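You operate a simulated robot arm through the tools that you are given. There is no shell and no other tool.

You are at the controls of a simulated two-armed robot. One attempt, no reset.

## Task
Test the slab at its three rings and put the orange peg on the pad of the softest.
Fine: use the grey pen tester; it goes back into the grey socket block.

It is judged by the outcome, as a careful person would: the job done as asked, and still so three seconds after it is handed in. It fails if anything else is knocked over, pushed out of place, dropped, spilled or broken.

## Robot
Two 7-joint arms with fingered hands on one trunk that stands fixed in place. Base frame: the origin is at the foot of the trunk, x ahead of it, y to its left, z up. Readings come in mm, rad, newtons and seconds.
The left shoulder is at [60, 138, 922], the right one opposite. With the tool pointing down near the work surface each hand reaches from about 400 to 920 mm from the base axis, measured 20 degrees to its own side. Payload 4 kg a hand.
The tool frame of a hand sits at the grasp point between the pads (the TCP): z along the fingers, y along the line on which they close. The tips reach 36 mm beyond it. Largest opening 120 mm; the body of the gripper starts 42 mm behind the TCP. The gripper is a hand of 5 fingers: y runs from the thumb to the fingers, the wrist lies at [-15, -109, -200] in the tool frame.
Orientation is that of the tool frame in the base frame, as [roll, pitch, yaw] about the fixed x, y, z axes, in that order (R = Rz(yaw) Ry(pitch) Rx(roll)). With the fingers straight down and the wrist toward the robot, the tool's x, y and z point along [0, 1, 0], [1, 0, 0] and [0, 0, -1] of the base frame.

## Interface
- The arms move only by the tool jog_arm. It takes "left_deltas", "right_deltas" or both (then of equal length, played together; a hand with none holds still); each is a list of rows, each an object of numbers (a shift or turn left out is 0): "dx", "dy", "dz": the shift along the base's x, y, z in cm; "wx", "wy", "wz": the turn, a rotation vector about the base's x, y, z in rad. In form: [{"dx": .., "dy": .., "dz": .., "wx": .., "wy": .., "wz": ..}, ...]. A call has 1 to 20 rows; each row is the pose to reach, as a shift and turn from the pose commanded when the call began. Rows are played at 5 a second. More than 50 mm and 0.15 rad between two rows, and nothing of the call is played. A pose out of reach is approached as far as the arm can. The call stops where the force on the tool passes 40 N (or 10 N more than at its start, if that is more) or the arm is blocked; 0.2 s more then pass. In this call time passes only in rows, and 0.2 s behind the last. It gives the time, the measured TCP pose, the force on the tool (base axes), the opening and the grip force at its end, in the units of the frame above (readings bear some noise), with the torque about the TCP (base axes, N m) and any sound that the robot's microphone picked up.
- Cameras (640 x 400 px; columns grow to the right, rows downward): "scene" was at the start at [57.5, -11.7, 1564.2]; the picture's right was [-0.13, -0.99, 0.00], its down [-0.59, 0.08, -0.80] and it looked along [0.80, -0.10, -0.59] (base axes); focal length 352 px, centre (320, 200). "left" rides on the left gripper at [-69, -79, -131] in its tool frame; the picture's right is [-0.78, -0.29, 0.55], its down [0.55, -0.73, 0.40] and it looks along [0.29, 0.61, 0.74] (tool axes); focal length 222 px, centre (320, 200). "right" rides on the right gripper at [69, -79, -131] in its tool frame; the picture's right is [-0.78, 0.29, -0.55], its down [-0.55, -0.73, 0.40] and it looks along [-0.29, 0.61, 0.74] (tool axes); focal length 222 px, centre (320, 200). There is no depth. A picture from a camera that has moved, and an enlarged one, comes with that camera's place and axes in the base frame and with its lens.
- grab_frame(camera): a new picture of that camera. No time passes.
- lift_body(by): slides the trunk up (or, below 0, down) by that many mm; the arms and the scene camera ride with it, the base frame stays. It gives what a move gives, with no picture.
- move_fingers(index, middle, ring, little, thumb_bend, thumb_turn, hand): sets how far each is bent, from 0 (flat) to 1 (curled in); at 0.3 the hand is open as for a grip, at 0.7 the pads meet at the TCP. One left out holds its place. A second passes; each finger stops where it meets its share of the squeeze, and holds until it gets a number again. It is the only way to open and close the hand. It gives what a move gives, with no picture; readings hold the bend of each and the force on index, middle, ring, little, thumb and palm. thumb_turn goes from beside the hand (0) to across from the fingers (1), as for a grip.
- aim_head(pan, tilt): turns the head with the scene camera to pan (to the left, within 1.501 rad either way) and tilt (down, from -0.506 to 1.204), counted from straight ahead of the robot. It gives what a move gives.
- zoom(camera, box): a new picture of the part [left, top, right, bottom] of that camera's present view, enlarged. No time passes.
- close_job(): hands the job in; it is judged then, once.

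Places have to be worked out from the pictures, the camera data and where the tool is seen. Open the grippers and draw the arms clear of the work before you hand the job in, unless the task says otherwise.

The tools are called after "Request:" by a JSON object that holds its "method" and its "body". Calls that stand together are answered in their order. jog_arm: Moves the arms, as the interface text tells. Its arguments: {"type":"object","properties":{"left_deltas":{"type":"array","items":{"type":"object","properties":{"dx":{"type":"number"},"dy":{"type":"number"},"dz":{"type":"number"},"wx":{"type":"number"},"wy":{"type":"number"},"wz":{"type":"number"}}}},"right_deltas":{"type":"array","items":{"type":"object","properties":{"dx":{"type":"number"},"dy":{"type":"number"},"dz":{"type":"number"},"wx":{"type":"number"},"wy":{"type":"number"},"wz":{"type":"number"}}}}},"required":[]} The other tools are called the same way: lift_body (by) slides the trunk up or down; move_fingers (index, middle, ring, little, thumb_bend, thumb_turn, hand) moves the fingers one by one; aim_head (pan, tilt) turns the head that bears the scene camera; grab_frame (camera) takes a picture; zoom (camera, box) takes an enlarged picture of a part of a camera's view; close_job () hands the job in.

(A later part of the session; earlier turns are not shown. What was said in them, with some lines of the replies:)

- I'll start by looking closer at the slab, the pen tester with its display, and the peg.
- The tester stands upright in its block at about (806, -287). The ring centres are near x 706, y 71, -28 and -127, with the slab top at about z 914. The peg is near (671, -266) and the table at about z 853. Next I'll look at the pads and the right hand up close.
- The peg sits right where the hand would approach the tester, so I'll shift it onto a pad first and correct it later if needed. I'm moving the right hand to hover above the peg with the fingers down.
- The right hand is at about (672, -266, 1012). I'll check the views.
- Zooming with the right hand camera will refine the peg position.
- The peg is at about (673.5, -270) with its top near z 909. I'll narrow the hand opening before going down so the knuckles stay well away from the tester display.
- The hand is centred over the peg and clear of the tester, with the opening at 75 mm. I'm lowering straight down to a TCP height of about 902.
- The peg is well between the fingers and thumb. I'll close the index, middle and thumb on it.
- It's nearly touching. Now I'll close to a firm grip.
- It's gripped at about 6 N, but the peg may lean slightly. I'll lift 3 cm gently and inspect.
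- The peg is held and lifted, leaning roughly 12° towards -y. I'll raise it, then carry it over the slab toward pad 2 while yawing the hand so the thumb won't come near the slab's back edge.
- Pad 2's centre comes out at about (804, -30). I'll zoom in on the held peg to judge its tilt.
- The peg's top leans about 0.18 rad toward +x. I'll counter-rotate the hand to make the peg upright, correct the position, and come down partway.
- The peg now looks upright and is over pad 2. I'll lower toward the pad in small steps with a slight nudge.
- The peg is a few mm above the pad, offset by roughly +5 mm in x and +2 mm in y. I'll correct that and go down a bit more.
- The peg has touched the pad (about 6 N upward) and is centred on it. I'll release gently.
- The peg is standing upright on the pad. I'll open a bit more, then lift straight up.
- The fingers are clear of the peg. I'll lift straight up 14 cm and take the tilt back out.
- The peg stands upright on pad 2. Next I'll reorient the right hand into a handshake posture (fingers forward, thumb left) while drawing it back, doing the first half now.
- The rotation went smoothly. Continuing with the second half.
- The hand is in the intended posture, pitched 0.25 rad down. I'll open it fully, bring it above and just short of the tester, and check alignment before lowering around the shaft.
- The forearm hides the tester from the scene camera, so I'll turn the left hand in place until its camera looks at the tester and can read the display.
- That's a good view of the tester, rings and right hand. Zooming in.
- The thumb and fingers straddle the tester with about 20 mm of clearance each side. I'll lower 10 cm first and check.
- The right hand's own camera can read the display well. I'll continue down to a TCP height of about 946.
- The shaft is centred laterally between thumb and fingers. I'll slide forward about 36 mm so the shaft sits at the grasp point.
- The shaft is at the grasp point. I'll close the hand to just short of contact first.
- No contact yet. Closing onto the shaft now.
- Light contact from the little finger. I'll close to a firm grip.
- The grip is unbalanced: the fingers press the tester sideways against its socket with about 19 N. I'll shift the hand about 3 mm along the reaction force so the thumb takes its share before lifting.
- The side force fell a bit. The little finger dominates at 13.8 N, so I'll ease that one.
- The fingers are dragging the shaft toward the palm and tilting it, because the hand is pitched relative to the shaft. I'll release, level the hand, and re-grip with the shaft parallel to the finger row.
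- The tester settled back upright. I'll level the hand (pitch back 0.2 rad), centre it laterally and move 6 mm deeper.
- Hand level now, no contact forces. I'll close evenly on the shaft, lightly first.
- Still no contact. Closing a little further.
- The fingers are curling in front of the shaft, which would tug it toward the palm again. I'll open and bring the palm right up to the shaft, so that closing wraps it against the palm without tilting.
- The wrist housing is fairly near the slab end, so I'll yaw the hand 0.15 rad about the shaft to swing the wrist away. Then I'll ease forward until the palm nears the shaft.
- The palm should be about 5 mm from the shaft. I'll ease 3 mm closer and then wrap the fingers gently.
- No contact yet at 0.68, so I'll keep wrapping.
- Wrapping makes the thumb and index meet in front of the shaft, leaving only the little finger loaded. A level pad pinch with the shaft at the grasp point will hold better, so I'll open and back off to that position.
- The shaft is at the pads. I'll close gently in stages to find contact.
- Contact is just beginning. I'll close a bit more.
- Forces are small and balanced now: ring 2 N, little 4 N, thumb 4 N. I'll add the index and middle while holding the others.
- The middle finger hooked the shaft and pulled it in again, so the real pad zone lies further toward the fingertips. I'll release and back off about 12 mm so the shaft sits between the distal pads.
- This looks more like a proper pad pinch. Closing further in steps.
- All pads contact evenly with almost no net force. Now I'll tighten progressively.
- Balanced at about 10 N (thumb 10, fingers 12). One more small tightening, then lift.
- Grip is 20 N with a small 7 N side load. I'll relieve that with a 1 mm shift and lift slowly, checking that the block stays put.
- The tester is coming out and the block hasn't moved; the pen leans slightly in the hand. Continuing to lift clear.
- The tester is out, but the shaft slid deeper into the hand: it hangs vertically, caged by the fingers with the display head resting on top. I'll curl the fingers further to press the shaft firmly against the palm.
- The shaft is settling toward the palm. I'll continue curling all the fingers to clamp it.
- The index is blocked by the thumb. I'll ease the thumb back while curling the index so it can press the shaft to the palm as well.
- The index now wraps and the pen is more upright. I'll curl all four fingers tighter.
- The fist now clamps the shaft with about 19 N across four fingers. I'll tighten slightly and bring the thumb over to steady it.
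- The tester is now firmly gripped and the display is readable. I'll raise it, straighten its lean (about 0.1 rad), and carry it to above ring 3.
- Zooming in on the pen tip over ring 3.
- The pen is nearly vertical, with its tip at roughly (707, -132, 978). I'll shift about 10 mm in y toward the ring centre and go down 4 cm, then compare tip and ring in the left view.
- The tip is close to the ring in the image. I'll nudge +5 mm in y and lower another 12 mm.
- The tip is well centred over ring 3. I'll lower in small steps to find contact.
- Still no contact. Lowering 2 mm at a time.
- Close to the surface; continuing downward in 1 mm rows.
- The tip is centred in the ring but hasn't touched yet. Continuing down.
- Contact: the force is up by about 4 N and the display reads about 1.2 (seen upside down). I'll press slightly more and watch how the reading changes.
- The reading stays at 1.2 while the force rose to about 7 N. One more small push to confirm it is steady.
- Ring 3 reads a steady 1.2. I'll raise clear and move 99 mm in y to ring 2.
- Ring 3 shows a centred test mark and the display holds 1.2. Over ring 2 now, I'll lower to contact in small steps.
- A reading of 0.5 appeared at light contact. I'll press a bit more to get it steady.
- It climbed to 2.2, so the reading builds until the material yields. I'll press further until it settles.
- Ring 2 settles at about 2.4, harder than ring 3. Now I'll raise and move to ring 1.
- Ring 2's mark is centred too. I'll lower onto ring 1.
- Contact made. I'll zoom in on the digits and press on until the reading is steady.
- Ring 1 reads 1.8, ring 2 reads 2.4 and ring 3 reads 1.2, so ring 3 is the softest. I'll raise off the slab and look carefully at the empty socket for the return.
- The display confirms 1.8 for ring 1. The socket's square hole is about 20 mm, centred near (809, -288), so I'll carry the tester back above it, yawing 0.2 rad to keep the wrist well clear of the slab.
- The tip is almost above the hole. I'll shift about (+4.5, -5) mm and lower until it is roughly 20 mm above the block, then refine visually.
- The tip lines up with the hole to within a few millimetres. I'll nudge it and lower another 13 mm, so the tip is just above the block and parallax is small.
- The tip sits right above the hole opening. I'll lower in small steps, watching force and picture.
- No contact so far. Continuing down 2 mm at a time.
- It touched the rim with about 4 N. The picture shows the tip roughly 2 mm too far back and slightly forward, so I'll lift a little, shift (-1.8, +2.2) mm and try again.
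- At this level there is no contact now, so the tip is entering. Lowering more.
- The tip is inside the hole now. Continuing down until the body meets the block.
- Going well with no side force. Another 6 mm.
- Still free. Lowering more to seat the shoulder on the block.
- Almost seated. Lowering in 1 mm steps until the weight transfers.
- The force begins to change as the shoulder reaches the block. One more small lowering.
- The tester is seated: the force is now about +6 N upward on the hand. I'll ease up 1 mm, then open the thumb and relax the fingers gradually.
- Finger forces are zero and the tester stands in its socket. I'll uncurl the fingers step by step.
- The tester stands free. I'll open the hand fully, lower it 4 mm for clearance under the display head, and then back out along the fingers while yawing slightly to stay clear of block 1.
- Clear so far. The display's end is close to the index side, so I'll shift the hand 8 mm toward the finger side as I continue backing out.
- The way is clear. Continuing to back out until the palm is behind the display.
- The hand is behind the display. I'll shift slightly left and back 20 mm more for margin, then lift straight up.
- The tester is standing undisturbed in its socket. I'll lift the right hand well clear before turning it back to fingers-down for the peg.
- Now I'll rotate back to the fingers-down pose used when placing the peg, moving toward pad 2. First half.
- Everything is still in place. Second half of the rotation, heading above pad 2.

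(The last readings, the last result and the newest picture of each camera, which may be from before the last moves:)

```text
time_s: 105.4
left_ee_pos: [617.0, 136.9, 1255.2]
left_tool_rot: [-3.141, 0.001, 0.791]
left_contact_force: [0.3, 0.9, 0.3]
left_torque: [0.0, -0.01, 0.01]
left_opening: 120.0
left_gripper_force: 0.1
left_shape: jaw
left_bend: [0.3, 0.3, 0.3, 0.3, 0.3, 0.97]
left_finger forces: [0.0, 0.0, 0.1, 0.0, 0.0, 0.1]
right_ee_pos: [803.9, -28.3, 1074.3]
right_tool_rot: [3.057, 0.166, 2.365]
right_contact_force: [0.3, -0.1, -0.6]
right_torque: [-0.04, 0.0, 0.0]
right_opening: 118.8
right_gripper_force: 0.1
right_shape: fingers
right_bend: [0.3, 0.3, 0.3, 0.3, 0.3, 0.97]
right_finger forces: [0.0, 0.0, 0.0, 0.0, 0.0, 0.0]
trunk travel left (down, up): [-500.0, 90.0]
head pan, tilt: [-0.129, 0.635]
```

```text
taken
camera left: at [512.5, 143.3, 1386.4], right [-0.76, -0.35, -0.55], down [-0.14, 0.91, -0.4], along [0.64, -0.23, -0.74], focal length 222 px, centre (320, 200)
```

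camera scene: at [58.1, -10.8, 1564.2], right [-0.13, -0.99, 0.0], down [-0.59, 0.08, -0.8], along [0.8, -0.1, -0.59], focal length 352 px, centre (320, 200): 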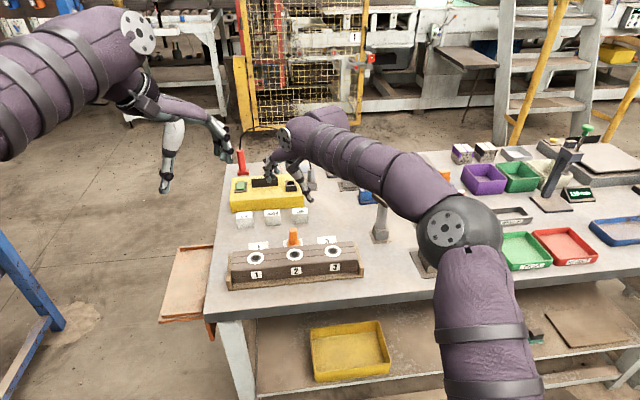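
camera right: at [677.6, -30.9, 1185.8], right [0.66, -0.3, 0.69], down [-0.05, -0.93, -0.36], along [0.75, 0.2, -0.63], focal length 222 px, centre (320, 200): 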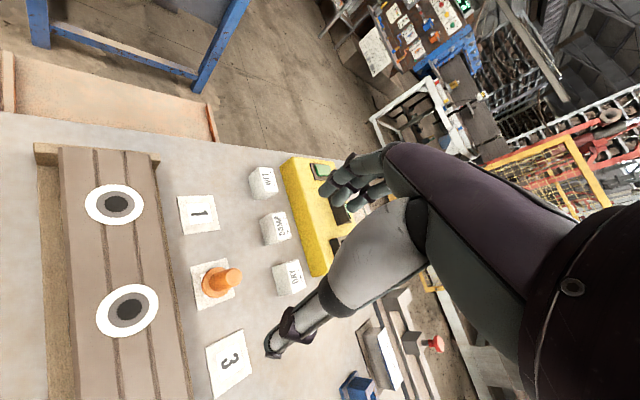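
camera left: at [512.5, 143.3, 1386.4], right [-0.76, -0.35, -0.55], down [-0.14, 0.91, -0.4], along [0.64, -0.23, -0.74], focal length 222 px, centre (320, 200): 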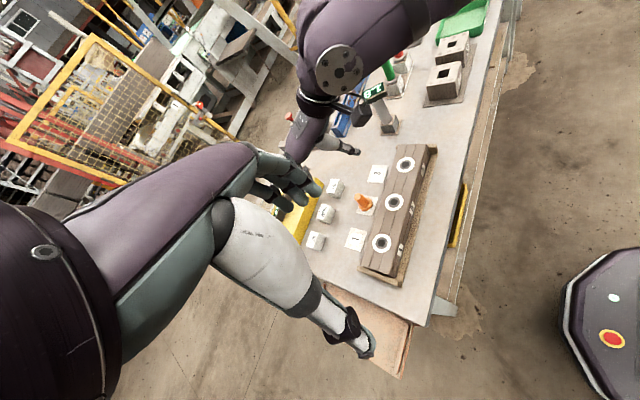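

The orientation and xy match the earlier placement pose. I'll narrow the opening as before and come straight down over the peg.

Request:
{"method": "move_fingers", "body": {"hand": "right", "index": 0.47, "middle": 0.47, "ring": 0.45, "little": 0.45, "thumb_bend": 0.48}}

Request:
{"method": "jog_arm", "body": {"right_deltas": [{"dz": -2.5}, {"dz": -5.0}, {"dz": -7.5}, {"dz": -10.0}, {"dz": -12.0}]}}

Request:
{"method": "zoom", "body": {"camera": "right", "box": [200, 160, 380, 340]}}

Request:
{"method": "zoom", "body": {"camera": "left", "box": [310, 130, 430, 250]}}

```text
time_s: 106.4
left_ee_pos: [616.7, 136.1, 1255.3]
left_tool_rot: [3.141, -0.001, 0.79]
left_contact_force: [-1.4, -0.6, -0.2]
left_torque: [0.04, -0.01, 0.02]
left_opening: 119.7
left_gripper_force: 0.1
left_shape: jaw
left_bend: [0.3, 0.3, 0.3, 0.3, 0.3, 0.97]
left_finger forces: [0.0, 0.0, 0.0, 0.0, 0.0, 0.0]
right_ee_pos: [803.4, -29.5, 1074.4]
right_tool_rot: [3.055, 0.166, 2.362]
right_contact_force: [-0.7, 0.0, 0.3]
right_torque: [-0.01, 0.01, 0.01]
right_opening: 68.0
right_gripper_force: 0.1
right_shape: fingers
right_bend: [0.47, 0.47, 0.45, 0.45, 0.48, 0.97]
right_finger forces: [0.0, 0.0, 0.0, 0.0, 0.0, 0.0]
trunk travel left (down, up): [-500.0, 90.0]
head pan, tilt: [-0.129, 0.635]
```

```text
time_s: 107.6
left_ee_pos: [617.0, 136.3, 1255.8]
left_tool_rot: [3.141, -0.001, 0.791]
left_contact_force: [-0.8, 0.4, -0.1]
left_torque: [-0.02, -0.02, 0.0]
left_opening: 119.4
left_gripper_force: 0.2
left_shape: jaw
left_bend: [0.3, 0.3, 0.3, 0.3, 0.3, 0.97]
left_finger forces: [0.0, 0.0, 0.1, 0.0, 0.0, 0.1]
right_ee_pos: [802.6, -29.1, 952.6]
right_tool_rot: [3.054, 0.164, 2.365]
right_contact_force: [0.0, 0.0, 0.4]
right_torque: [0.05, 0.01, -0.01]
right_opening: 68.4
right_gripper_force: 0.2
right_shape: fingers
right_bend: [0.47, 0.47, 0.45, 0.45, 0.48, 0.97]
right_finger forces: [0.0, 0.0, 0.0, 0.0, 0.1, 0.1]
trunk travel left (down, up): [-500.0, 90.0]
head pan, tilt: [-0.129, 0.635]
```

```text
2.22 times, centred on (290, 250) of right
camera zoom: at [675.7, -31.5, 1063.4], right [0.65, -0.31, 0.69], down [-0.05, -0.93, -0.36], along [0.75, 0.2, -0.62], focal length 494 px, centre (387, 89)
```

zoom: 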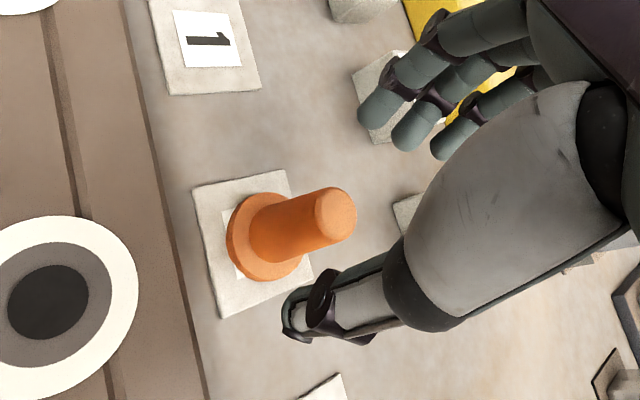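

```text
3.33 times, centred on (370, 190) of left
camera zoom: at [512.2, 142.5, 1386.6], right [-0.76, -0.35, -0.55], down [-0.14, 0.91, -0.4], along [0.64, -0.23, -0.74], focal length 740 px, centre (153, 233)
```

zoom: 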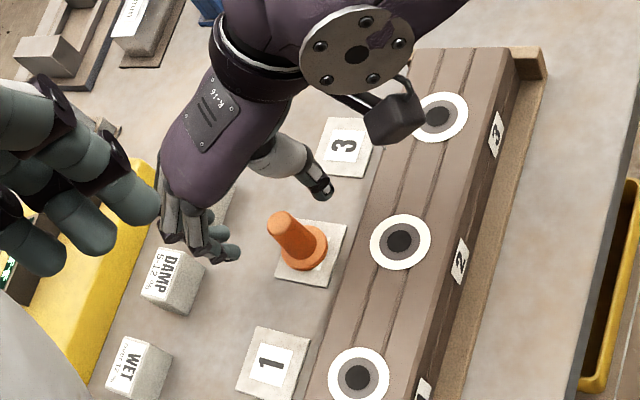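

The peg is centred in the grip opening. Lowering the remaining 47 mm.

Request:
{"method": "jog_arm", "body": {"right_deltas": [{"dz": -1.5}, {"dz": -3.0}, {"dz": -4.0}, {"dz": -4.7}]}}

Request:
{"method": "zoom", "body": {"camera": "right", "box": [200, 160, 380, 340]}}

Request:
{"method": "zoom", "body": {"camera": "left", "box": [330, 160, 410, 240]}}

```text
time_s: 108.6
left_ee_pos: [617.6, 136.5, 1255.4]
left_tool_rot: [-3.141, 0.0, 0.792]
left_contact_force: [0.7, 0.0, 0.0]
left_torque: [0.0, 0.04, -0.01]
left_opening: 119.7
left_gripper_force: 0.0
left_shape: jaw
left_bend: [0.3, 0.3, 0.3, 0.3, 0.3, 0.97]
left_finger forces: [0.0, 0.1, 0.0, 0.1, 0.1, 0.0]
right_ee_pos: [801.6, -27.6, 903.7]
right_tool_rot: [3.055, 0.166, 2.364]
right_contact_force: [-0.4, 0.3, 0.1]
right_torque: [0.02, 0.0, 0.0]
right_opening: 68.0
right_gripper_force: 0.1
right_shape: fingers
right_bend: [0.47, 0.47, 0.45, 0.45, 0.48, 0.97]
right_finger forces: [0.1, 0.0, 0.1, 0.1, 0.0, 0.0]
trunk travel left (down, up): [-500.0, 90.0]
head pan, tilt: [-0.129, 0.635]
```

```text
2.22 times, centred on (290, 250) of right
camera zoom: at [675.4, -30.4, 1016.4], right [0.65, -0.31, 0.69], down [-0.05, -0.93, -0.36], along [0.75, 0.2, -0.62], focal length 494 px, centre (387, 89)
```

zoom: 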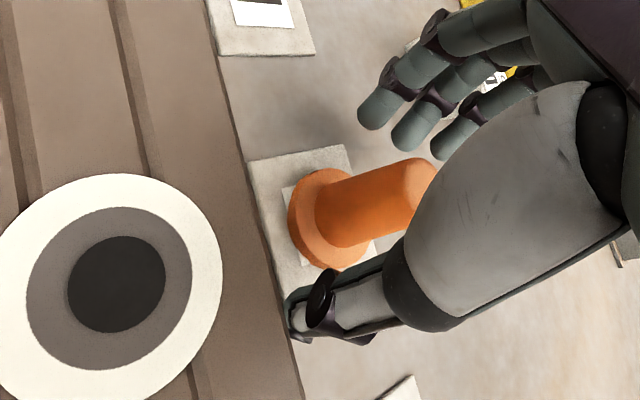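

```text
5.00 times, centred on (370, 200) of left
camera zoom: at [512.0, 142.5, 1386.7], right [-0.76, -0.35, -0.55], down [-0.14, 0.91, -0.4], along [0.64, -0.23, -0.74], focal length 1111 px, centre (70, 200)
```

zoom: 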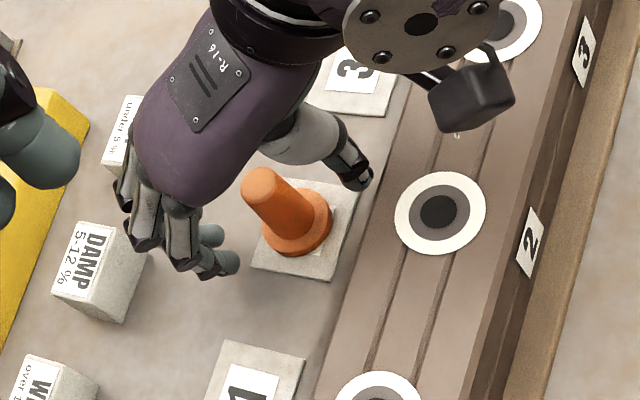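

This is the same geometry as before. Closing on the peg.

Request:
{"method": "move_fingers", "body": {"hand": "right", "index": 0.6, "middle": 0.6, "ring": 0.6, "thumb_bend": 0.6}}

Request:
{"method": "move_fingers", "body": {"hand": "right", "index": 0.71, "middle": 0.71, "ring": 0.7, "thumb_bend": 0.71}}

Request:
{"method": "zoom", "body": {"camera": "right", "box": [200, 160, 380, 340]}}

Request:
{"method": "zoom", "body": {"camera": "left", "box": [330, 160, 410, 240]}}

```text
time_s: 109.6
left_ee_pos: [617.1, 136.5, 1255.8]
left_tool_rot: [-3.141, 0.001, 0.79]
left_contact_force: [0.0, -0.8, -0.4]
left_torque: [0.01, 0.02, -0.02]
left_opening: 119.6
left_gripper_force: 0.0
left_shape: jaw
left_bend: [0.3, 0.3, 0.3, 0.3, 0.3, 0.97]
left_finger forces: [0.0, 0.1, 0.0, 0.0, 0.0, 0.0]
right_ee_pos: [800.6, -29.0, 905.2]
right_tool_rot: [3.055, 0.165, 2.362]
right_contact_force: [-0.5, -0.8, -0.2]
right_torque: [0.01, 0.0, 0.06]
right_opening: 30.6
right_gripper_force: 0.0
right_shape: fingers
right_bend: [0.6, 0.6, 0.6, 0.45, 0.6, 0.97]
right_finger forces: [0.1, 0.0, 0.1, 0.0, 0.0, 0.1]
trunk travel left (down, up): [-500.0, 90.0]
head pan, tilt: [-0.129, 0.635]
```

```text
time_s: 110.6
left_ee_pos: [616.6, 136.2, 1254.9]
left_tool_rot: [-3.141, 0.001, 0.791]
left_contact_force: [0.1, -0.5, -0.3]
left_torque: [-0.01, 0.03, -0.01]
left_opening: 120.0
left_gripper_force: 0.2
left_shape: jaw
left_bend: [0.3, 0.3, 0.3, 0.3, 0.3, 0.97]
left_finger forces: [0.1, 0.0, 0.1, 0.0, 0.0, 0.0]
right_ee_pos: [801.5, -29.0, 904.6]
right_tool_rot: [3.053, 0.165, 2.362]
right_contact_force: [1.2, -0.6, 2.3]
right_torque: [-0.02, 0.01, 0.0]
right_opening: 14.4
right_gripper_force: 8.4
right_shape: fingers
right_bend: [0.67, 0.68, 0.7, 0.45, 0.66, 0.96]
right_finger forces: [4.1, 5.1, 0.0, 0.0, 7.9, 0.0]
trunk travel left (down, up): [-500.0, 90.0]
head pan, tilt: [-0.129, 0.635]
```

```text
2.22 times, centred on (290, 250) of right
camera zoom: at [675.3, -30.4, 1017.0], right [0.65, -0.31, 0.69], down [-0.05, -0.93, -0.36], along [0.75, 0.2, -0.62], focal length 494 px, centre (387, 89)
```

zoom: 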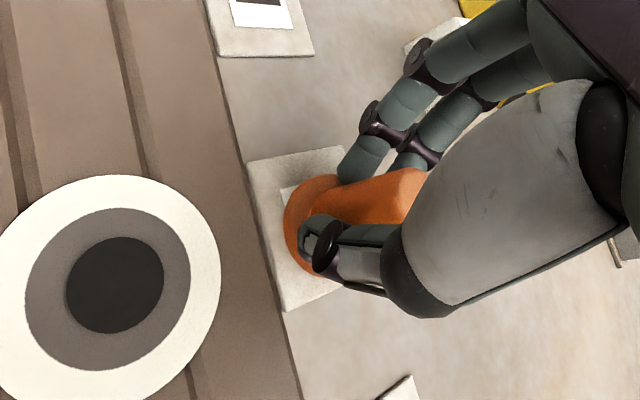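

```text
5.00 times, centred on (370, 200) of left
camera zoom: at [511.8, 142.5, 1386.8], right [-0.76, -0.35, -0.55], down [-0.14, 0.91, -0.4], along [0.64, -0.23, -0.74], focal length 1111 px, centre (70, 200)
```

zoom: 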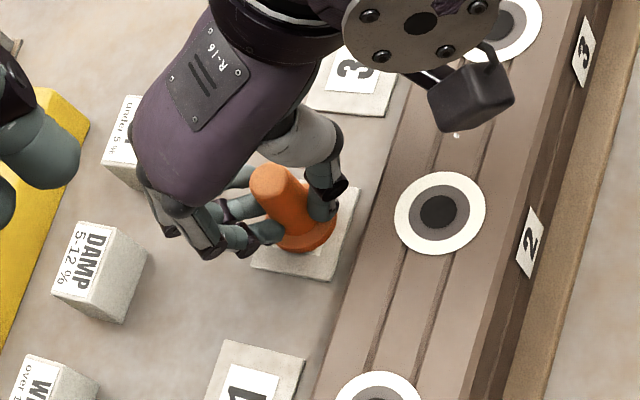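

The peg is gripped upright at about 8 N. I'll lift it 5 cm and carry it 99 mm toward pad 3.

Request:
{"method": "jog_arm", "body": {"right_deltas": [{"dz": 0.5}, {"dz": 1.2}, {"dz": 2.5}, {"dz": 4.0}, {"dz": 5.0}, {"dy": -2.5, "dz": 5.0}, {"dy": -5.0, "dz": 5.0}, {"dy": -7.5, "dz": 5.0}, {"dy": -9.9, "dz": 5.0}]}}

Request:
{"method": "zoom", "body": {"camera": "right", "box": [200, 160, 380, 340]}}

Request:
{"method": "zoom", "body": {"camera": "left", "box": [330, 110, 430, 220]}}

Request:
{"method": "grab_frame", "body": {"camera": "scene"}}

```text
time_s: 112.6
left_ee_pos: [617.1, 135.9, 1255.1]
left_tool_rot: [3.141, 0.0, 0.791]
left_contact_force: [0.5, -0.4, 0.2]
left_torque: [0.01, -0.01, 0.03]
left_opening: 119.6
left_gripper_force: 0.1
left_shape: jaw
left_bend: [0.3, 0.3, 0.3, 0.3, 0.3, 0.97]
left_finger forces: [0.1, 0.0, 0.0, 0.0, 0.1, 0.0]
right_ee_pos: [802.3, -127.1, 954.6]
right_tool_rot: [3.054, 0.163, 2.362]
right_contact_force: [0.2, -0.4, 0.0]
right_torque: [0.0, -0.02, -0.01]
right_opening: 14.4
right_gripper_force: 8.7
right_shape: fingers
right_bend: [0.67, 0.68, 0.7, 0.45, 0.66, 0.96]
right_finger forces: [4.0, 4.8, 0.0, 0.0, 7.9, 0.0]
trunk travel left (down, up): [-500.0, 90.0]
head pan, tilt: [-0.129, 0.635]
```

```text
2.22 times, centred on (290, 250) of right
camera zoom: at [675.6, -128.6, 1066.3], right [0.65, -0.31, 0.69], down [-0.05, -0.93, -0.36], along [0.75, 0.2, -0.62], focal length 494 px, centre (387, 89)
```

zoom: 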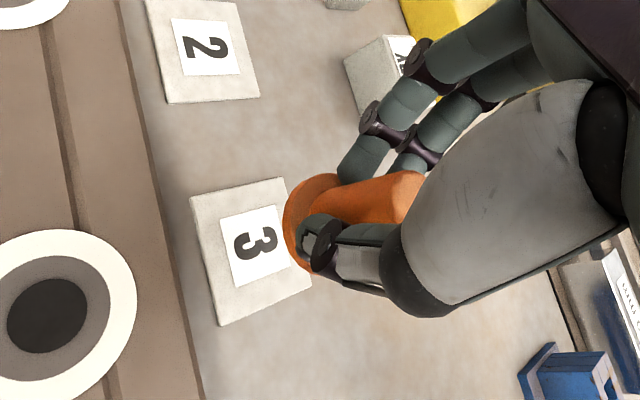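

```text
3.64 times, centred on (380, 165) of left
camera zoom: at [511.8, 142.0, 1386.8], right [-0.76, -0.35, -0.55], down [-0.14, 0.91, -0.4], along [0.64, -0.23, -0.74], focal length 808 px, centre (102, 327)
```

zoom: 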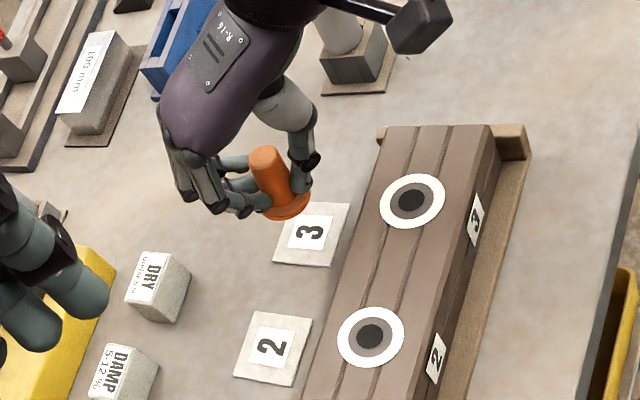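

```text
taken
camera scene: at [57.6, -12.2, 1564.2], right [-0.13, -0.99, 0.0], down [-0.59, 0.08, -0.8], along [0.8, -0.1, -0.59], focal length 352 px, centre (320, 200)
```

scene: 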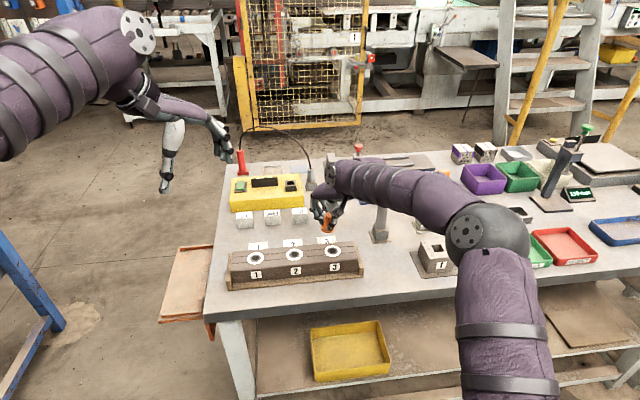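

The view shows pad 3 aligned under the peg to within about 1–2 mm. I'll lower it toward the pad.

Request:
{"method": "jog_arm", "body": {"right_deltas": [{"dx": 0.05, "dy": -0.1, "dz": -1.5}, {"dx": 0.1, "dy": -0.1, "dz": -3.0}, {"dx": 0.1, "dy": -0.1, "dz": -4.0}, {"dx": 0.1, "dy": -0.1, "dz": -4.6}]}}

Request:
{"method": "zoom", "body": {"camera": "right", "box": [200, 160, 380, 340]}}

Request:
{"method": "zoom", "body": {"camera": "left", "box": [340, 130, 410, 200]}}

```text
time_s: 113.6
left_ee_pos: [616.6, 137.9, 1254.1]
left_tool_rot: [3.141, 0.0, 0.791]
left_contact_force: [0.1, 0.0, -0.9]
left_torque: [-0.04, 0.0, 0.01]
left_opening: 119.8
left_gripper_force: 0.1
left_shape: jaw
left_bend: [0.3, 0.3, 0.3, 0.3, 0.3, 0.97]
left_finger forces: [0.0, 0.0, 0.0, 0.0, 0.0, 0.0]
right_ee_pos: [801.0, -127.0, 908.3]
right_tool_rot: [3.055, 0.165, 2.361]
right_contact_force: [-0.5, 0.4, -0.3]
right_torque: [-0.03, 0.03, 0.0]
right_opening: 14.5
right_gripper_force: 8.2
right_shape: fingers
right_bend: [0.67, 0.68, 0.7, 0.45, 0.66, 0.96]
right_finger forces: [4.1, 4.7, 0.1, 0.0, 7.7, 0.1]
trunk travel left (down, up): [-500.0, 90.0]
head pan, tilt: [-0.129, 0.635]
```

```text
2.22 times, centred on (290, 250) of right
camera zoom: at [675.6, -129.5, 1020.3], right [0.65, -0.31, 0.69], down [-0.05, -0.93, -0.36], along [0.75, 0.2, -0.62], focal length 494 px, centre (387, 89)
```

zoom: 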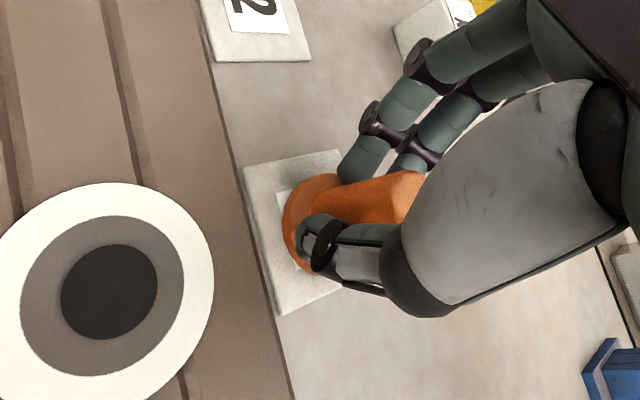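

```text
5.71 times, centred on (375, 165) of left
camera zoom: at [512.0, 142.5, 1386.7], right [-0.76, -0.35, -0.55], down [-0.14, 0.91, -0.4], along [0.64, -0.23, -0.74], focal length 1269 px, centre (6, 400)
```

zoom: 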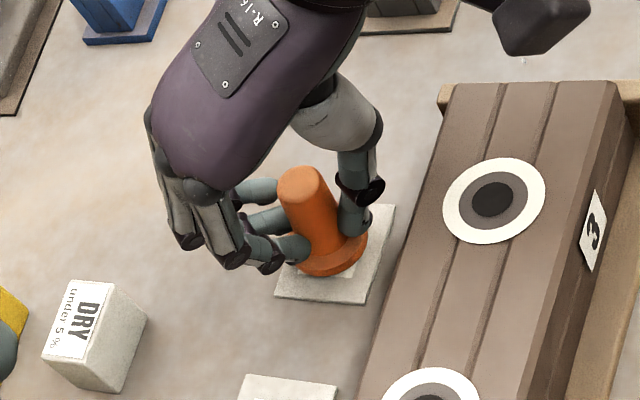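

The peg is well placed over pad 3 with about 3 mm to go. Lowering until light contact.

Request:
{"method": "jog_arm", "body": {"right_deltas": [{"dz": -0.15}, {"dz": -0.3}]}}

Request:
{"method": "zoom", "body": {"camera": "left", "box": [340, 130, 410, 200]}}

```text
time_s: 114.2
left_ee_pos: [617.4, 137.9, 1254.6]
left_tool_rot: [3.141, 0.0, 0.791]
left_contact_force: [0.0, -0.2, -0.2]
left_torque: [0.0, -0.02, 0.02]
left_opening: 119.5
left_gripper_force: 0.1
left_shape: jaw
left_bend: [0.3, 0.3, 0.3, 0.3, 0.3, 0.97]
left_finger forces: [0.0, 0.1, 0.0, 0.1, 0.0, 0.1]
right_ee_pos: [802.5, -125.4, 903.9]
right_tool_rot: [3.054, 0.165, 2.363]
right_contact_force: [-0.5, -0.7, -0.2]
right_torque: [0.0, 0.02, -0.06]
right_opening: 14.6
right_gripper_force: 8.4
right_shape: fingers
right_bend: [0.67, 0.68, 0.7, 0.45, 0.66, 0.96]
right_finger forces: [4.0, 4.7, 0.1, 0.0, 8.0, 0.0]
trunk travel left (down, up): [-500.0, 90.0]
head pan, tilt: [-0.129, 0.635]
```

```text
5.71 times, centred on (375, 165) of left
camera zoom: at [511.8, 142.5, 1386.8], right [-0.76, -0.35, -0.55], down [-0.14, 0.91, -0.4], along [0.64, -0.23, -0.74], focal length 1269 px, centre (6, 400)
```

zoom: 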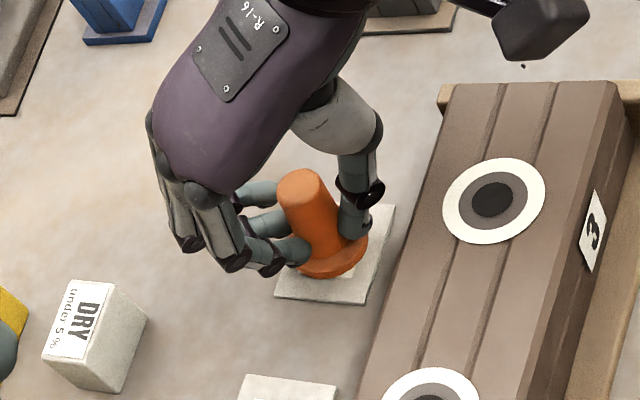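

Not quite touching yet, so I'll go down 2 mm more.

Request:
{"method": "jog_arm", "body": {"right_deltas": [{"dz": -0.1}, {"dz": -0.2}]}}

Request:
{"method": "zoom", "body": {"camera": "left", "box": [340, 130, 410, 200]}}

```text
time_s: 114.8
left_ee_pos: [616.4, 136.4, 1254.2]
left_tool_rot: [-3.142, 0.0, 0.791]
left_contact_force: [-0.3, 0.1, 0.5]
left_torque: [0.02, -0.04, 0.0]
left_opening: 119.7
left_gripper_force: 0.1
left_shape: jaw
left_bend: [0.3, 0.3, 0.3, 0.3, 0.3, 0.97]
left_finger forces: [0.0, 0.0, 0.0, 0.0, 0.1, 0.0]
right_ee_pos: [802.8, -127.9, 904.9]
right_tool_rot: [3.052, 0.163, 2.362]
right_contact_force: [1.3, -0.6, 4.2]
right_torque: [0.0, -0.02, 0.0]
right_opening: 14.2
right_gripper_force: 9.8
right_shape: fingers
right_bend: [0.67, 0.68, 0.7, 0.45, 0.66, 0.96]
right_finger forces: [4.6, 6.0, 0.1, 0.0, 8.6, 0.1]
trunk travel left (down, up): [-500.0, 90.0]
head pan, tilt: [-0.129, 0.635]
```

```text
5.71 times, centred on (375, 165) of left
camera zoom: at [511.6, 142.6, 1386.9], right [-0.76, -0.35, -0.55], down [-0.14, 0.91, -0.4], along [0.64, -0.23, -0.74], focal length 1269 px, centre (6, 400)
```

zoom: 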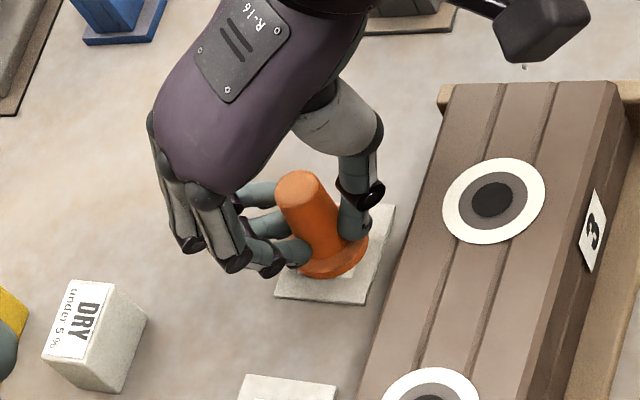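

The peg is resting on pad 3 (about 4 N contact). Releasing gently, as before.

Request:
{"method": "move_fingers", "body": {"hand": "right", "index": 0.6, "middle": 0.6, "ring": 0.6, "thumb_bend": 0.6}}

Request:
{"method": "move_fingers", "body": {"hand": "right", "index": 0.47, "middle": 0.47, "ring": 0.45, "thumb_bend": 0.48}}

Request:
{"method": "zoom", "body": {"camera": "right", "box": [200, 160, 380, 340]}}

Request:
{"method": "zoom", "body": {"camera": "left", "box": [340, 130, 410, 200]}}

```text
time_s: 115.8
left_ee_pos: [616.4, 136.3, 1255.9]
left_tool_rot: [3.14, 0.0, 0.79]
left_contact_force: [0.0, 0.3, 0.1]
left_torque: [-0.05, 0.02, -0.02]
left_opening: 119.9
left_gripper_force: 0.0
left_shape: jaw
left_bend: [0.3, 0.3, 0.3, 0.3, 0.3, 0.97]
left_finger forces: [0.0, 0.0, 0.0, 0.0, 0.1, 0.0]
right_ee_pos: [802.4, -128.0, 903.7]
right_tool_rot: [3.054, 0.167, 2.362]
right_contact_force: [-0.4, -1.4, 0.6]
right_torque: [0.0, -0.01, -0.02]
right_opening: 29.5
right_gripper_force: 0.1
right_shape: fingers
right_bend: [0.6, 0.6, 0.6, 0.45, 0.6, 0.97]
right_finger forces: [0.0, 0.0, 0.1, 0.1, 0.0, 0.0]
trunk travel left (down, up): [-500.0, 90.0]
head pan, tilt: [-0.129, 0.635]
```

```text
time_s: 116.8
left_ee_pos: [617.0, 137.7, 1255.5]
left_tool_rot: [3.141, 0.001, 0.791]
left_contact_force: [-0.4, 0.3, 0.3]
left_torque: [-0.02, -0.01, 0.02]
left_opening: 119.7
left_gripper_force: 0.0
left_shape: jaw
left_bend: [0.3, 0.3, 0.3, 0.3, 0.3, 0.97]
left_finger forces: [0.0, 0.1, 0.0, 0.0, 0.1, 0.1]
right_ee_pos: [801.4, -126.7, 902.5]
right_tool_rot: [3.054, 0.164, 2.363]
right_contact_force: [-0.8, 1.0, -0.3]
right_torque: [0.01, 0.04, 0.03]
right_opening: 66.9
right_gripper_force: 0.0
right_shape: fingers
right_bend: [0.47, 0.47, 0.45, 0.45, 0.48, 0.97]
right_finger forces: [0.1, 0.1, 0.0, 0.0, 0.0, 0.1]
trunk travel left (down, up): [-500.0, 90.0]
head pan, tilt: [-0.129, 0.635]
```

```text
2.22 times, centred on (290, 250) of right
camera zoom: at [676.2, -129.7, 1015.8], right [0.65, -0.31, 0.69], down [-0.05, -0.93, -0.36], along [0.75, 0.2, -0.62], focal length 494 px, centre (387, 89)
```

zoom: 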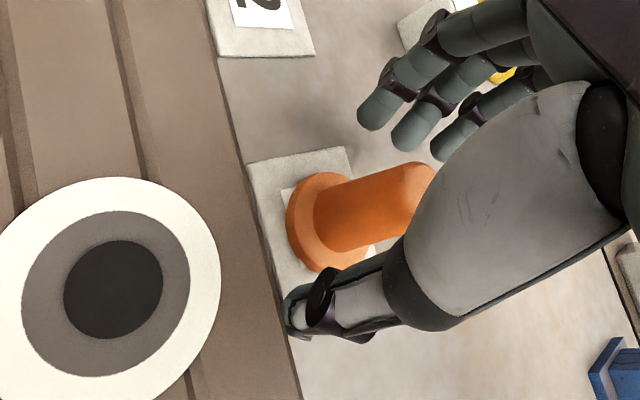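

```text
5.71 times, centred on (375, 165) of left
camera zoom: at [511.9, 142.5, 1386.7], right [-0.76, -0.35, -0.55], down [-0.14, 0.91, -0.4], along [0.64, -0.23, -0.74], focal length 1269 px, centre (6, 400)
```

zoom: 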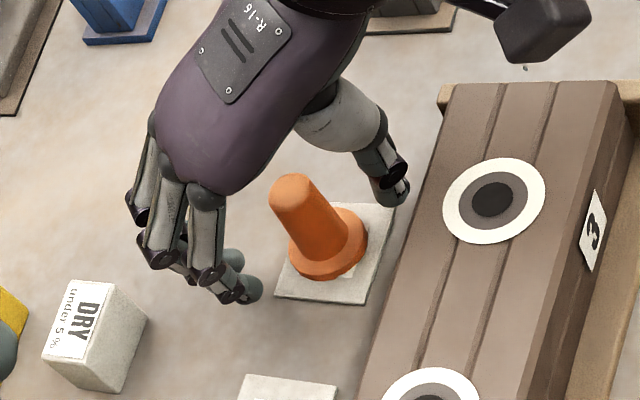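

The peg stands upright and centred on pad 3. I'll lift straight up and away.

Request:
{"method": "jog_arm", "body": {"right_deltas": [{"dz": 1.5}, {"dz": 3.0}, {"dz": 5.0}, {"dz": 7.5}, {"dz": 10.5}, {"dz": 14.0}, {"dz": 18.0}, {"dz": 22.0}, {"dz": 25.0}]}}

Request:
{"method": "jog_arm", "body": {"right_deltas": [{"dx": -3.5, "dy": -2.5, "dz": 0.6, "wx": 0.01, "wy": 0.036, "wz": -0.08}, {"dx": -7.0, "dy": -5.0, "dz": 1.2, "wx": 0.02, "wy": 0.07, "wz": -0.16}, {"dx": -10.5, "dy": -7.5, "dz": 1.8, "wx": 0.03, "wy": 0.1, "wz": -0.24}, {"dx": -14.0, "dy": -10.0, "dz": 2.4, "wx": 0.04, "wy": 0.13, "wz": -0.32}, {"dx": -17.5, "dy": -12.5, "dz": 3.0, "wx": 0.05, "wy": 0.15, "wz": -0.4}, {"dx": -21.0, "dy": -15.0, "dz": 3.6, "wx": 0.05, "wy": 0.16, "wz": -0.48}, {"dx": -24.5, "dy": -17.5, "dz": 4.2, "wx": 0.05, "wy": 0.17, "wz": -0.56}, {"dx": -28.0, "dy": -20.0, "dz": 5.0, "wx": 0.05, "wy": 0.18, "wz": -0.64}]}}

Request:
{"method": "grab_frame", "body": {"camera": "scene"}}

Request:
{"method": "grab_frame", "body": {"camera": "left"}}

```text
time_s: 118.8
left_ee_pos: [616.0, 136.8, 1256.0]
left_tool_rot: [-3.141, 0.001, 0.79]
left_contact_force: [0.3, 0.4, 1.0]
left_torque: [0.02, 0.0, 0.02]
left_opening: 119.8
left_gripper_force: 0.1
left_shape: jaw
left_bend: [0.3, 0.3, 0.3, 0.3, 0.3, 0.97]
left_finger forces: [0.0, 0.0, 0.0, 0.0, 0.0, 0.0]
right_ee_pos: [804.5, -128.4, 1156.1]
right_tool_rot: [3.055, 0.166, 2.363]
right_contact_force: [-0.3, 0.2, -0.1]
right_torque: [0.04, 0.0, 0.02]
right_opening: 67.0
right_gripper_force: 0.1
right_shape: fingers
right_bend: [0.47, 0.47, 0.45, 0.45, 0.48, 0.97]
right_finger forces: [0.0, 0.0, 0.0, 0.0, 0.0, 0.0]
trunk travel left (down, up): [-500.0, 90.0]
head pan, tilt: [-0.129, 0.635]
```

```text
time_s: 120.6
left_ee_pos: [615.6, 137.4, 1256.5]
left_tool_rot: [3.141, 0.0, 0.791]
left_contact_force: [-0.2, 0.0, 0.0]
left_torque: [0.04, 0.0, 0.01]
left_opening: 119.6
left_gripper_force: 0.1
left_shape: jaw
left_bend: [0.3, 0.3, 0.3, 0.3, 0.3, 0.97]
left_finger forces: [0.0, 0.1, 0.0, 0.0, 0.0, 0.0]
right_ee_pos: [522.7, -329.5, 1203.1]
right_tool_rot: [-3.095, 0.04, 1.734]
right_contact_force: [-0.3, 0.2, 0.0]
right_torque: [-0.04, -0.03, 0.02]
right_opening: 67.1
right_gripper_force: 0.1
right_shape: fingers
right_bend: [0.47, 0.47, 0.45, 0.45, 0.48, 0.97]
right_finger forces: [0.0, 0.0, 0.0, 0.1, 0.0, 0.0]
trunk travel left (down, up): [-500.0, 90.0]
head pan, tilt: [-0.129, 0.635]
```

```text
taken
camera scene: at [56.5, -11.9, 1564.2], right [-0.13, -0.99, 0.0], down [-0.59, 0.08, -0.8], along [0.8, -0.1, -0.59], focal length 352 px, centre (320, 200)
```

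scene: 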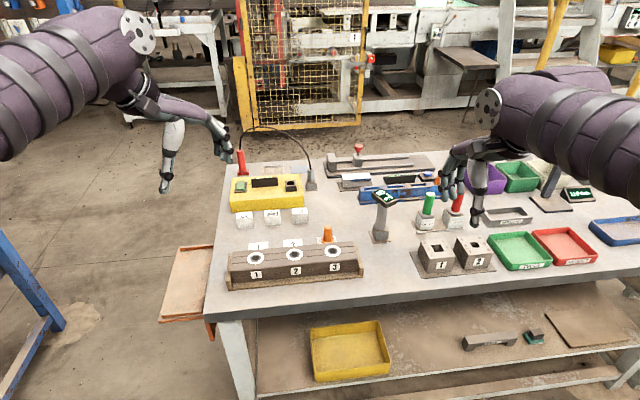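

```text
taken
camera left: at [510.8, 142.3, 1387.3], right [-0.76, -0.35, -0.55], down [-0.14, 0.91, -0.4], along [0.64, -0.23, -0.74], focal length 222 px, centre (320, 200)
```

left: 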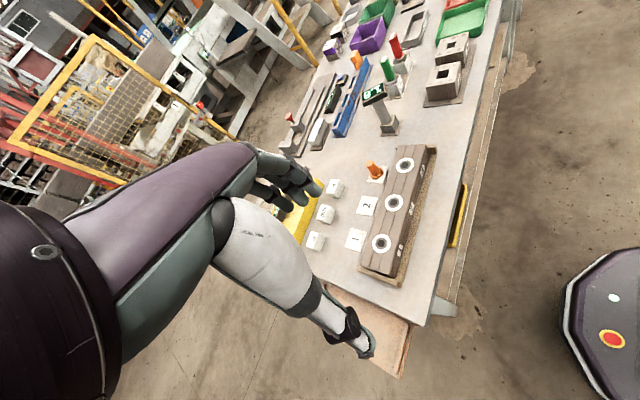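

Now I'll open the right hand and inspect the final state closely: the peg on pad 3, the tester in its socket, and the surroundings.

Request:
{"method": "move_fingers", "body": {"hand": "right", "index": 0.3, "middle": 0.3, "ring": 0.3, "little": 0.3, "thumb_bend": 0.3}}

Request:
{"method": "zoom", "body": {"camera": "left", "box": [350, 80, 420, 190]}}

Request:
{"method": "zoom", "body": {"camera": "scene", "box": [220, 170, 420, 300]}}

Request:
{"method": "zoom", "body": {"camera": "scene", "box": [360, 180, 410, 250]}}

Request:
{"method": "zoom", "body": {"camera": "scene", "box": [300, 215, 350, 250]}}

```text
time_s: 121.6
left_ee_pos: [617.8, 137.4, 1255.3]
left_tool_rot: [3.141, 0.001, 0.792]
left_contact_force: [0.0, -0.5, 0.4]
left_torque: [-0.02, 0.01, 0.02]
left_opening: 119.6
left_gripper_force: 0.0
left_shape: jaw
left_bend: [0.3, 0.3, 0.3, 0.3, 0.3, 0.97]
left_finger forces: [0.0, 0.1, 0.0, 0.0, 0.0, 0.1]
right_ee_pos: [523.9, -327.8, 1204.8]
right_tool_rot: [-3.095, 0.04, 1.734]
right_contact_force: [0.9, -1.1, 0.2]
right_torque: [0.01, -0.03, -0.04]
right_opening: 118.7
right_gripper_force: 0.1
right_shape: fingers
right_bend: [0.3, 0.3, 0.3, 0.3, 0.3, 0.97]
right_finger forces: [0.0, 0.1, 0.0, 0.0, 0.0, 0.0]
trunk travel left (down, up): [-500.0, 90.0]
head pan, tilt: [-0.129, 0.635]
```

```text
3.64 times, centred on (385, 135) of left
camera zoom: at [511.9, 142.5, 1386.7], right [-0.76, -0.35, -0.55], down [-0.14, 0.91, -0.4], along [0.64, -0.23, -0.74], focal length 808 px, centre (84, 436)
```

zoom: 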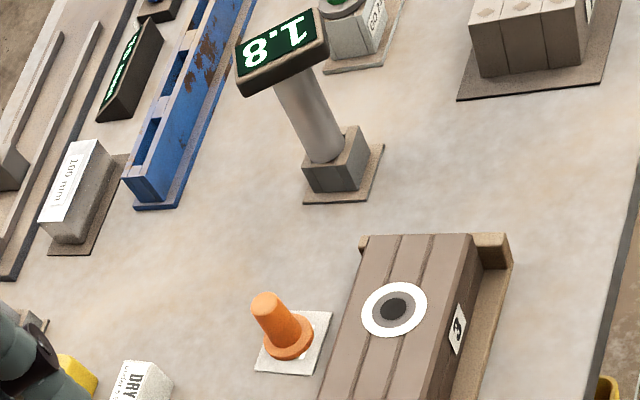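

```text
3.08 times, centred on (320, 235) of scene
camera zoom: at [57.5, -11.7, 1564.2], right [-0.13, -0.99, 0.0], down [-0.59, 0.08, -0.8], along [0.8, -0.1, -0.59], focal length 1084 px, centre (320, 92)
```

zoom: 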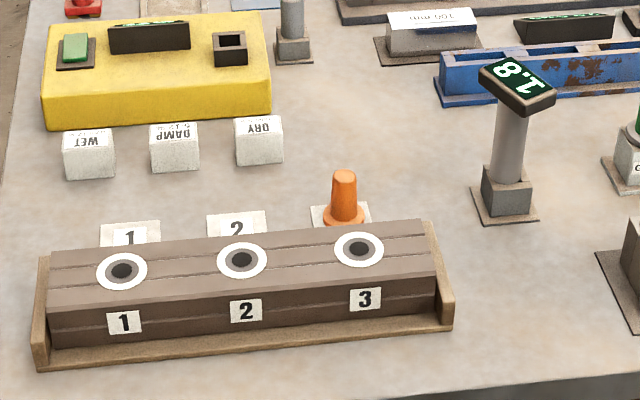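

```text
5.71 times, centred on (385, 215) of scene
camera zoom: at [57.5, -11.7, 1564.2], right [-0.13, -0.99, 0.0], down [-0.59, 0.08, -0.8], along [0.8, -0.1, -0.59], focal length 2012 px, centre (-51, 114)
```

zoom: 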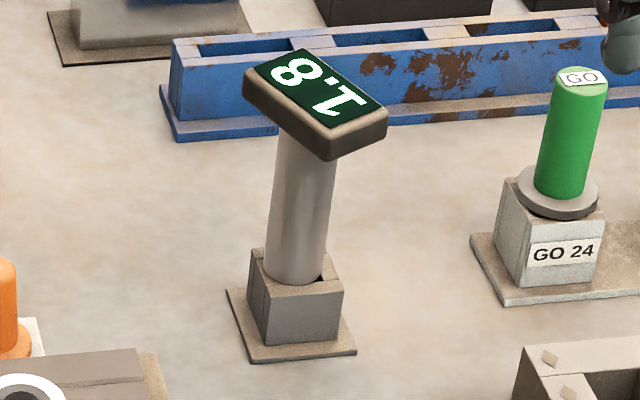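

```text
11.43 times, centred on (325, 232) of scene
camera zoom: at [57.5, -11.7, 1564.2], right [-0.13, -0.99, 0.0], down [-0.59, 0.08, -0.8], along [0.8, -0.1, -0.59], focal length 4024 px, centre (263, -171)
```

zoom: 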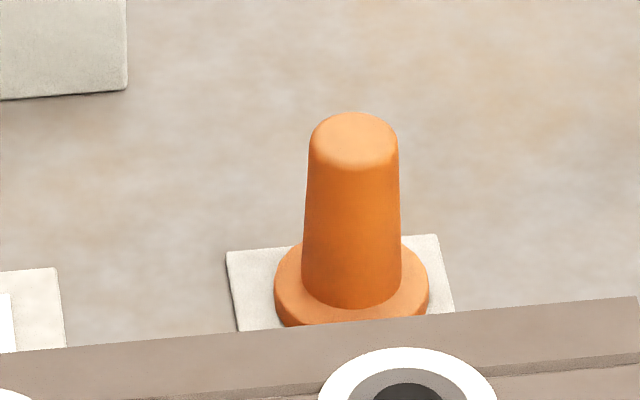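

The tests are complete: ring 1 read 1.8, ring 2 read 2.4 and ring 3 read 1.2 kg/cm². The peg stands upright on pad 3 and the tester is upright in its grey socket block. Nothing else has moved, and both hands are open and clear, so I'm handing in the job.

Request:
{"method": "close_job", "body": {}}

```text
The job is handed in.
```

The orange peg is standing on pad 3, because ring 3 tested softest.

| Ring | Reading (kg/cm²) |
|---|---|
| 1 | 1.8 |
| 2 | 2.4 |
| 3 | 1.2 |

- **Tests:** rings 2 and 3 were pressed with about 16 N and ring 1 with about 12 N. Ring 3 held 1.2 throughout. The readings on rings 1 and 2 were still rising slightly when I stopped, but both were already above ring 3.
- **Tester:** it is back in the grey socket block and upright. It turned in the hand while I carried it, so its display now faces a different way than at the start.
- **Peg:** it was in the way of the tester, so I parked it on pad 2 during the tests and then moved it to pad 3.
- **Everything else:** the final pictures show nothing knocked over or pushed out of place. Both hands are open and clear of the table.
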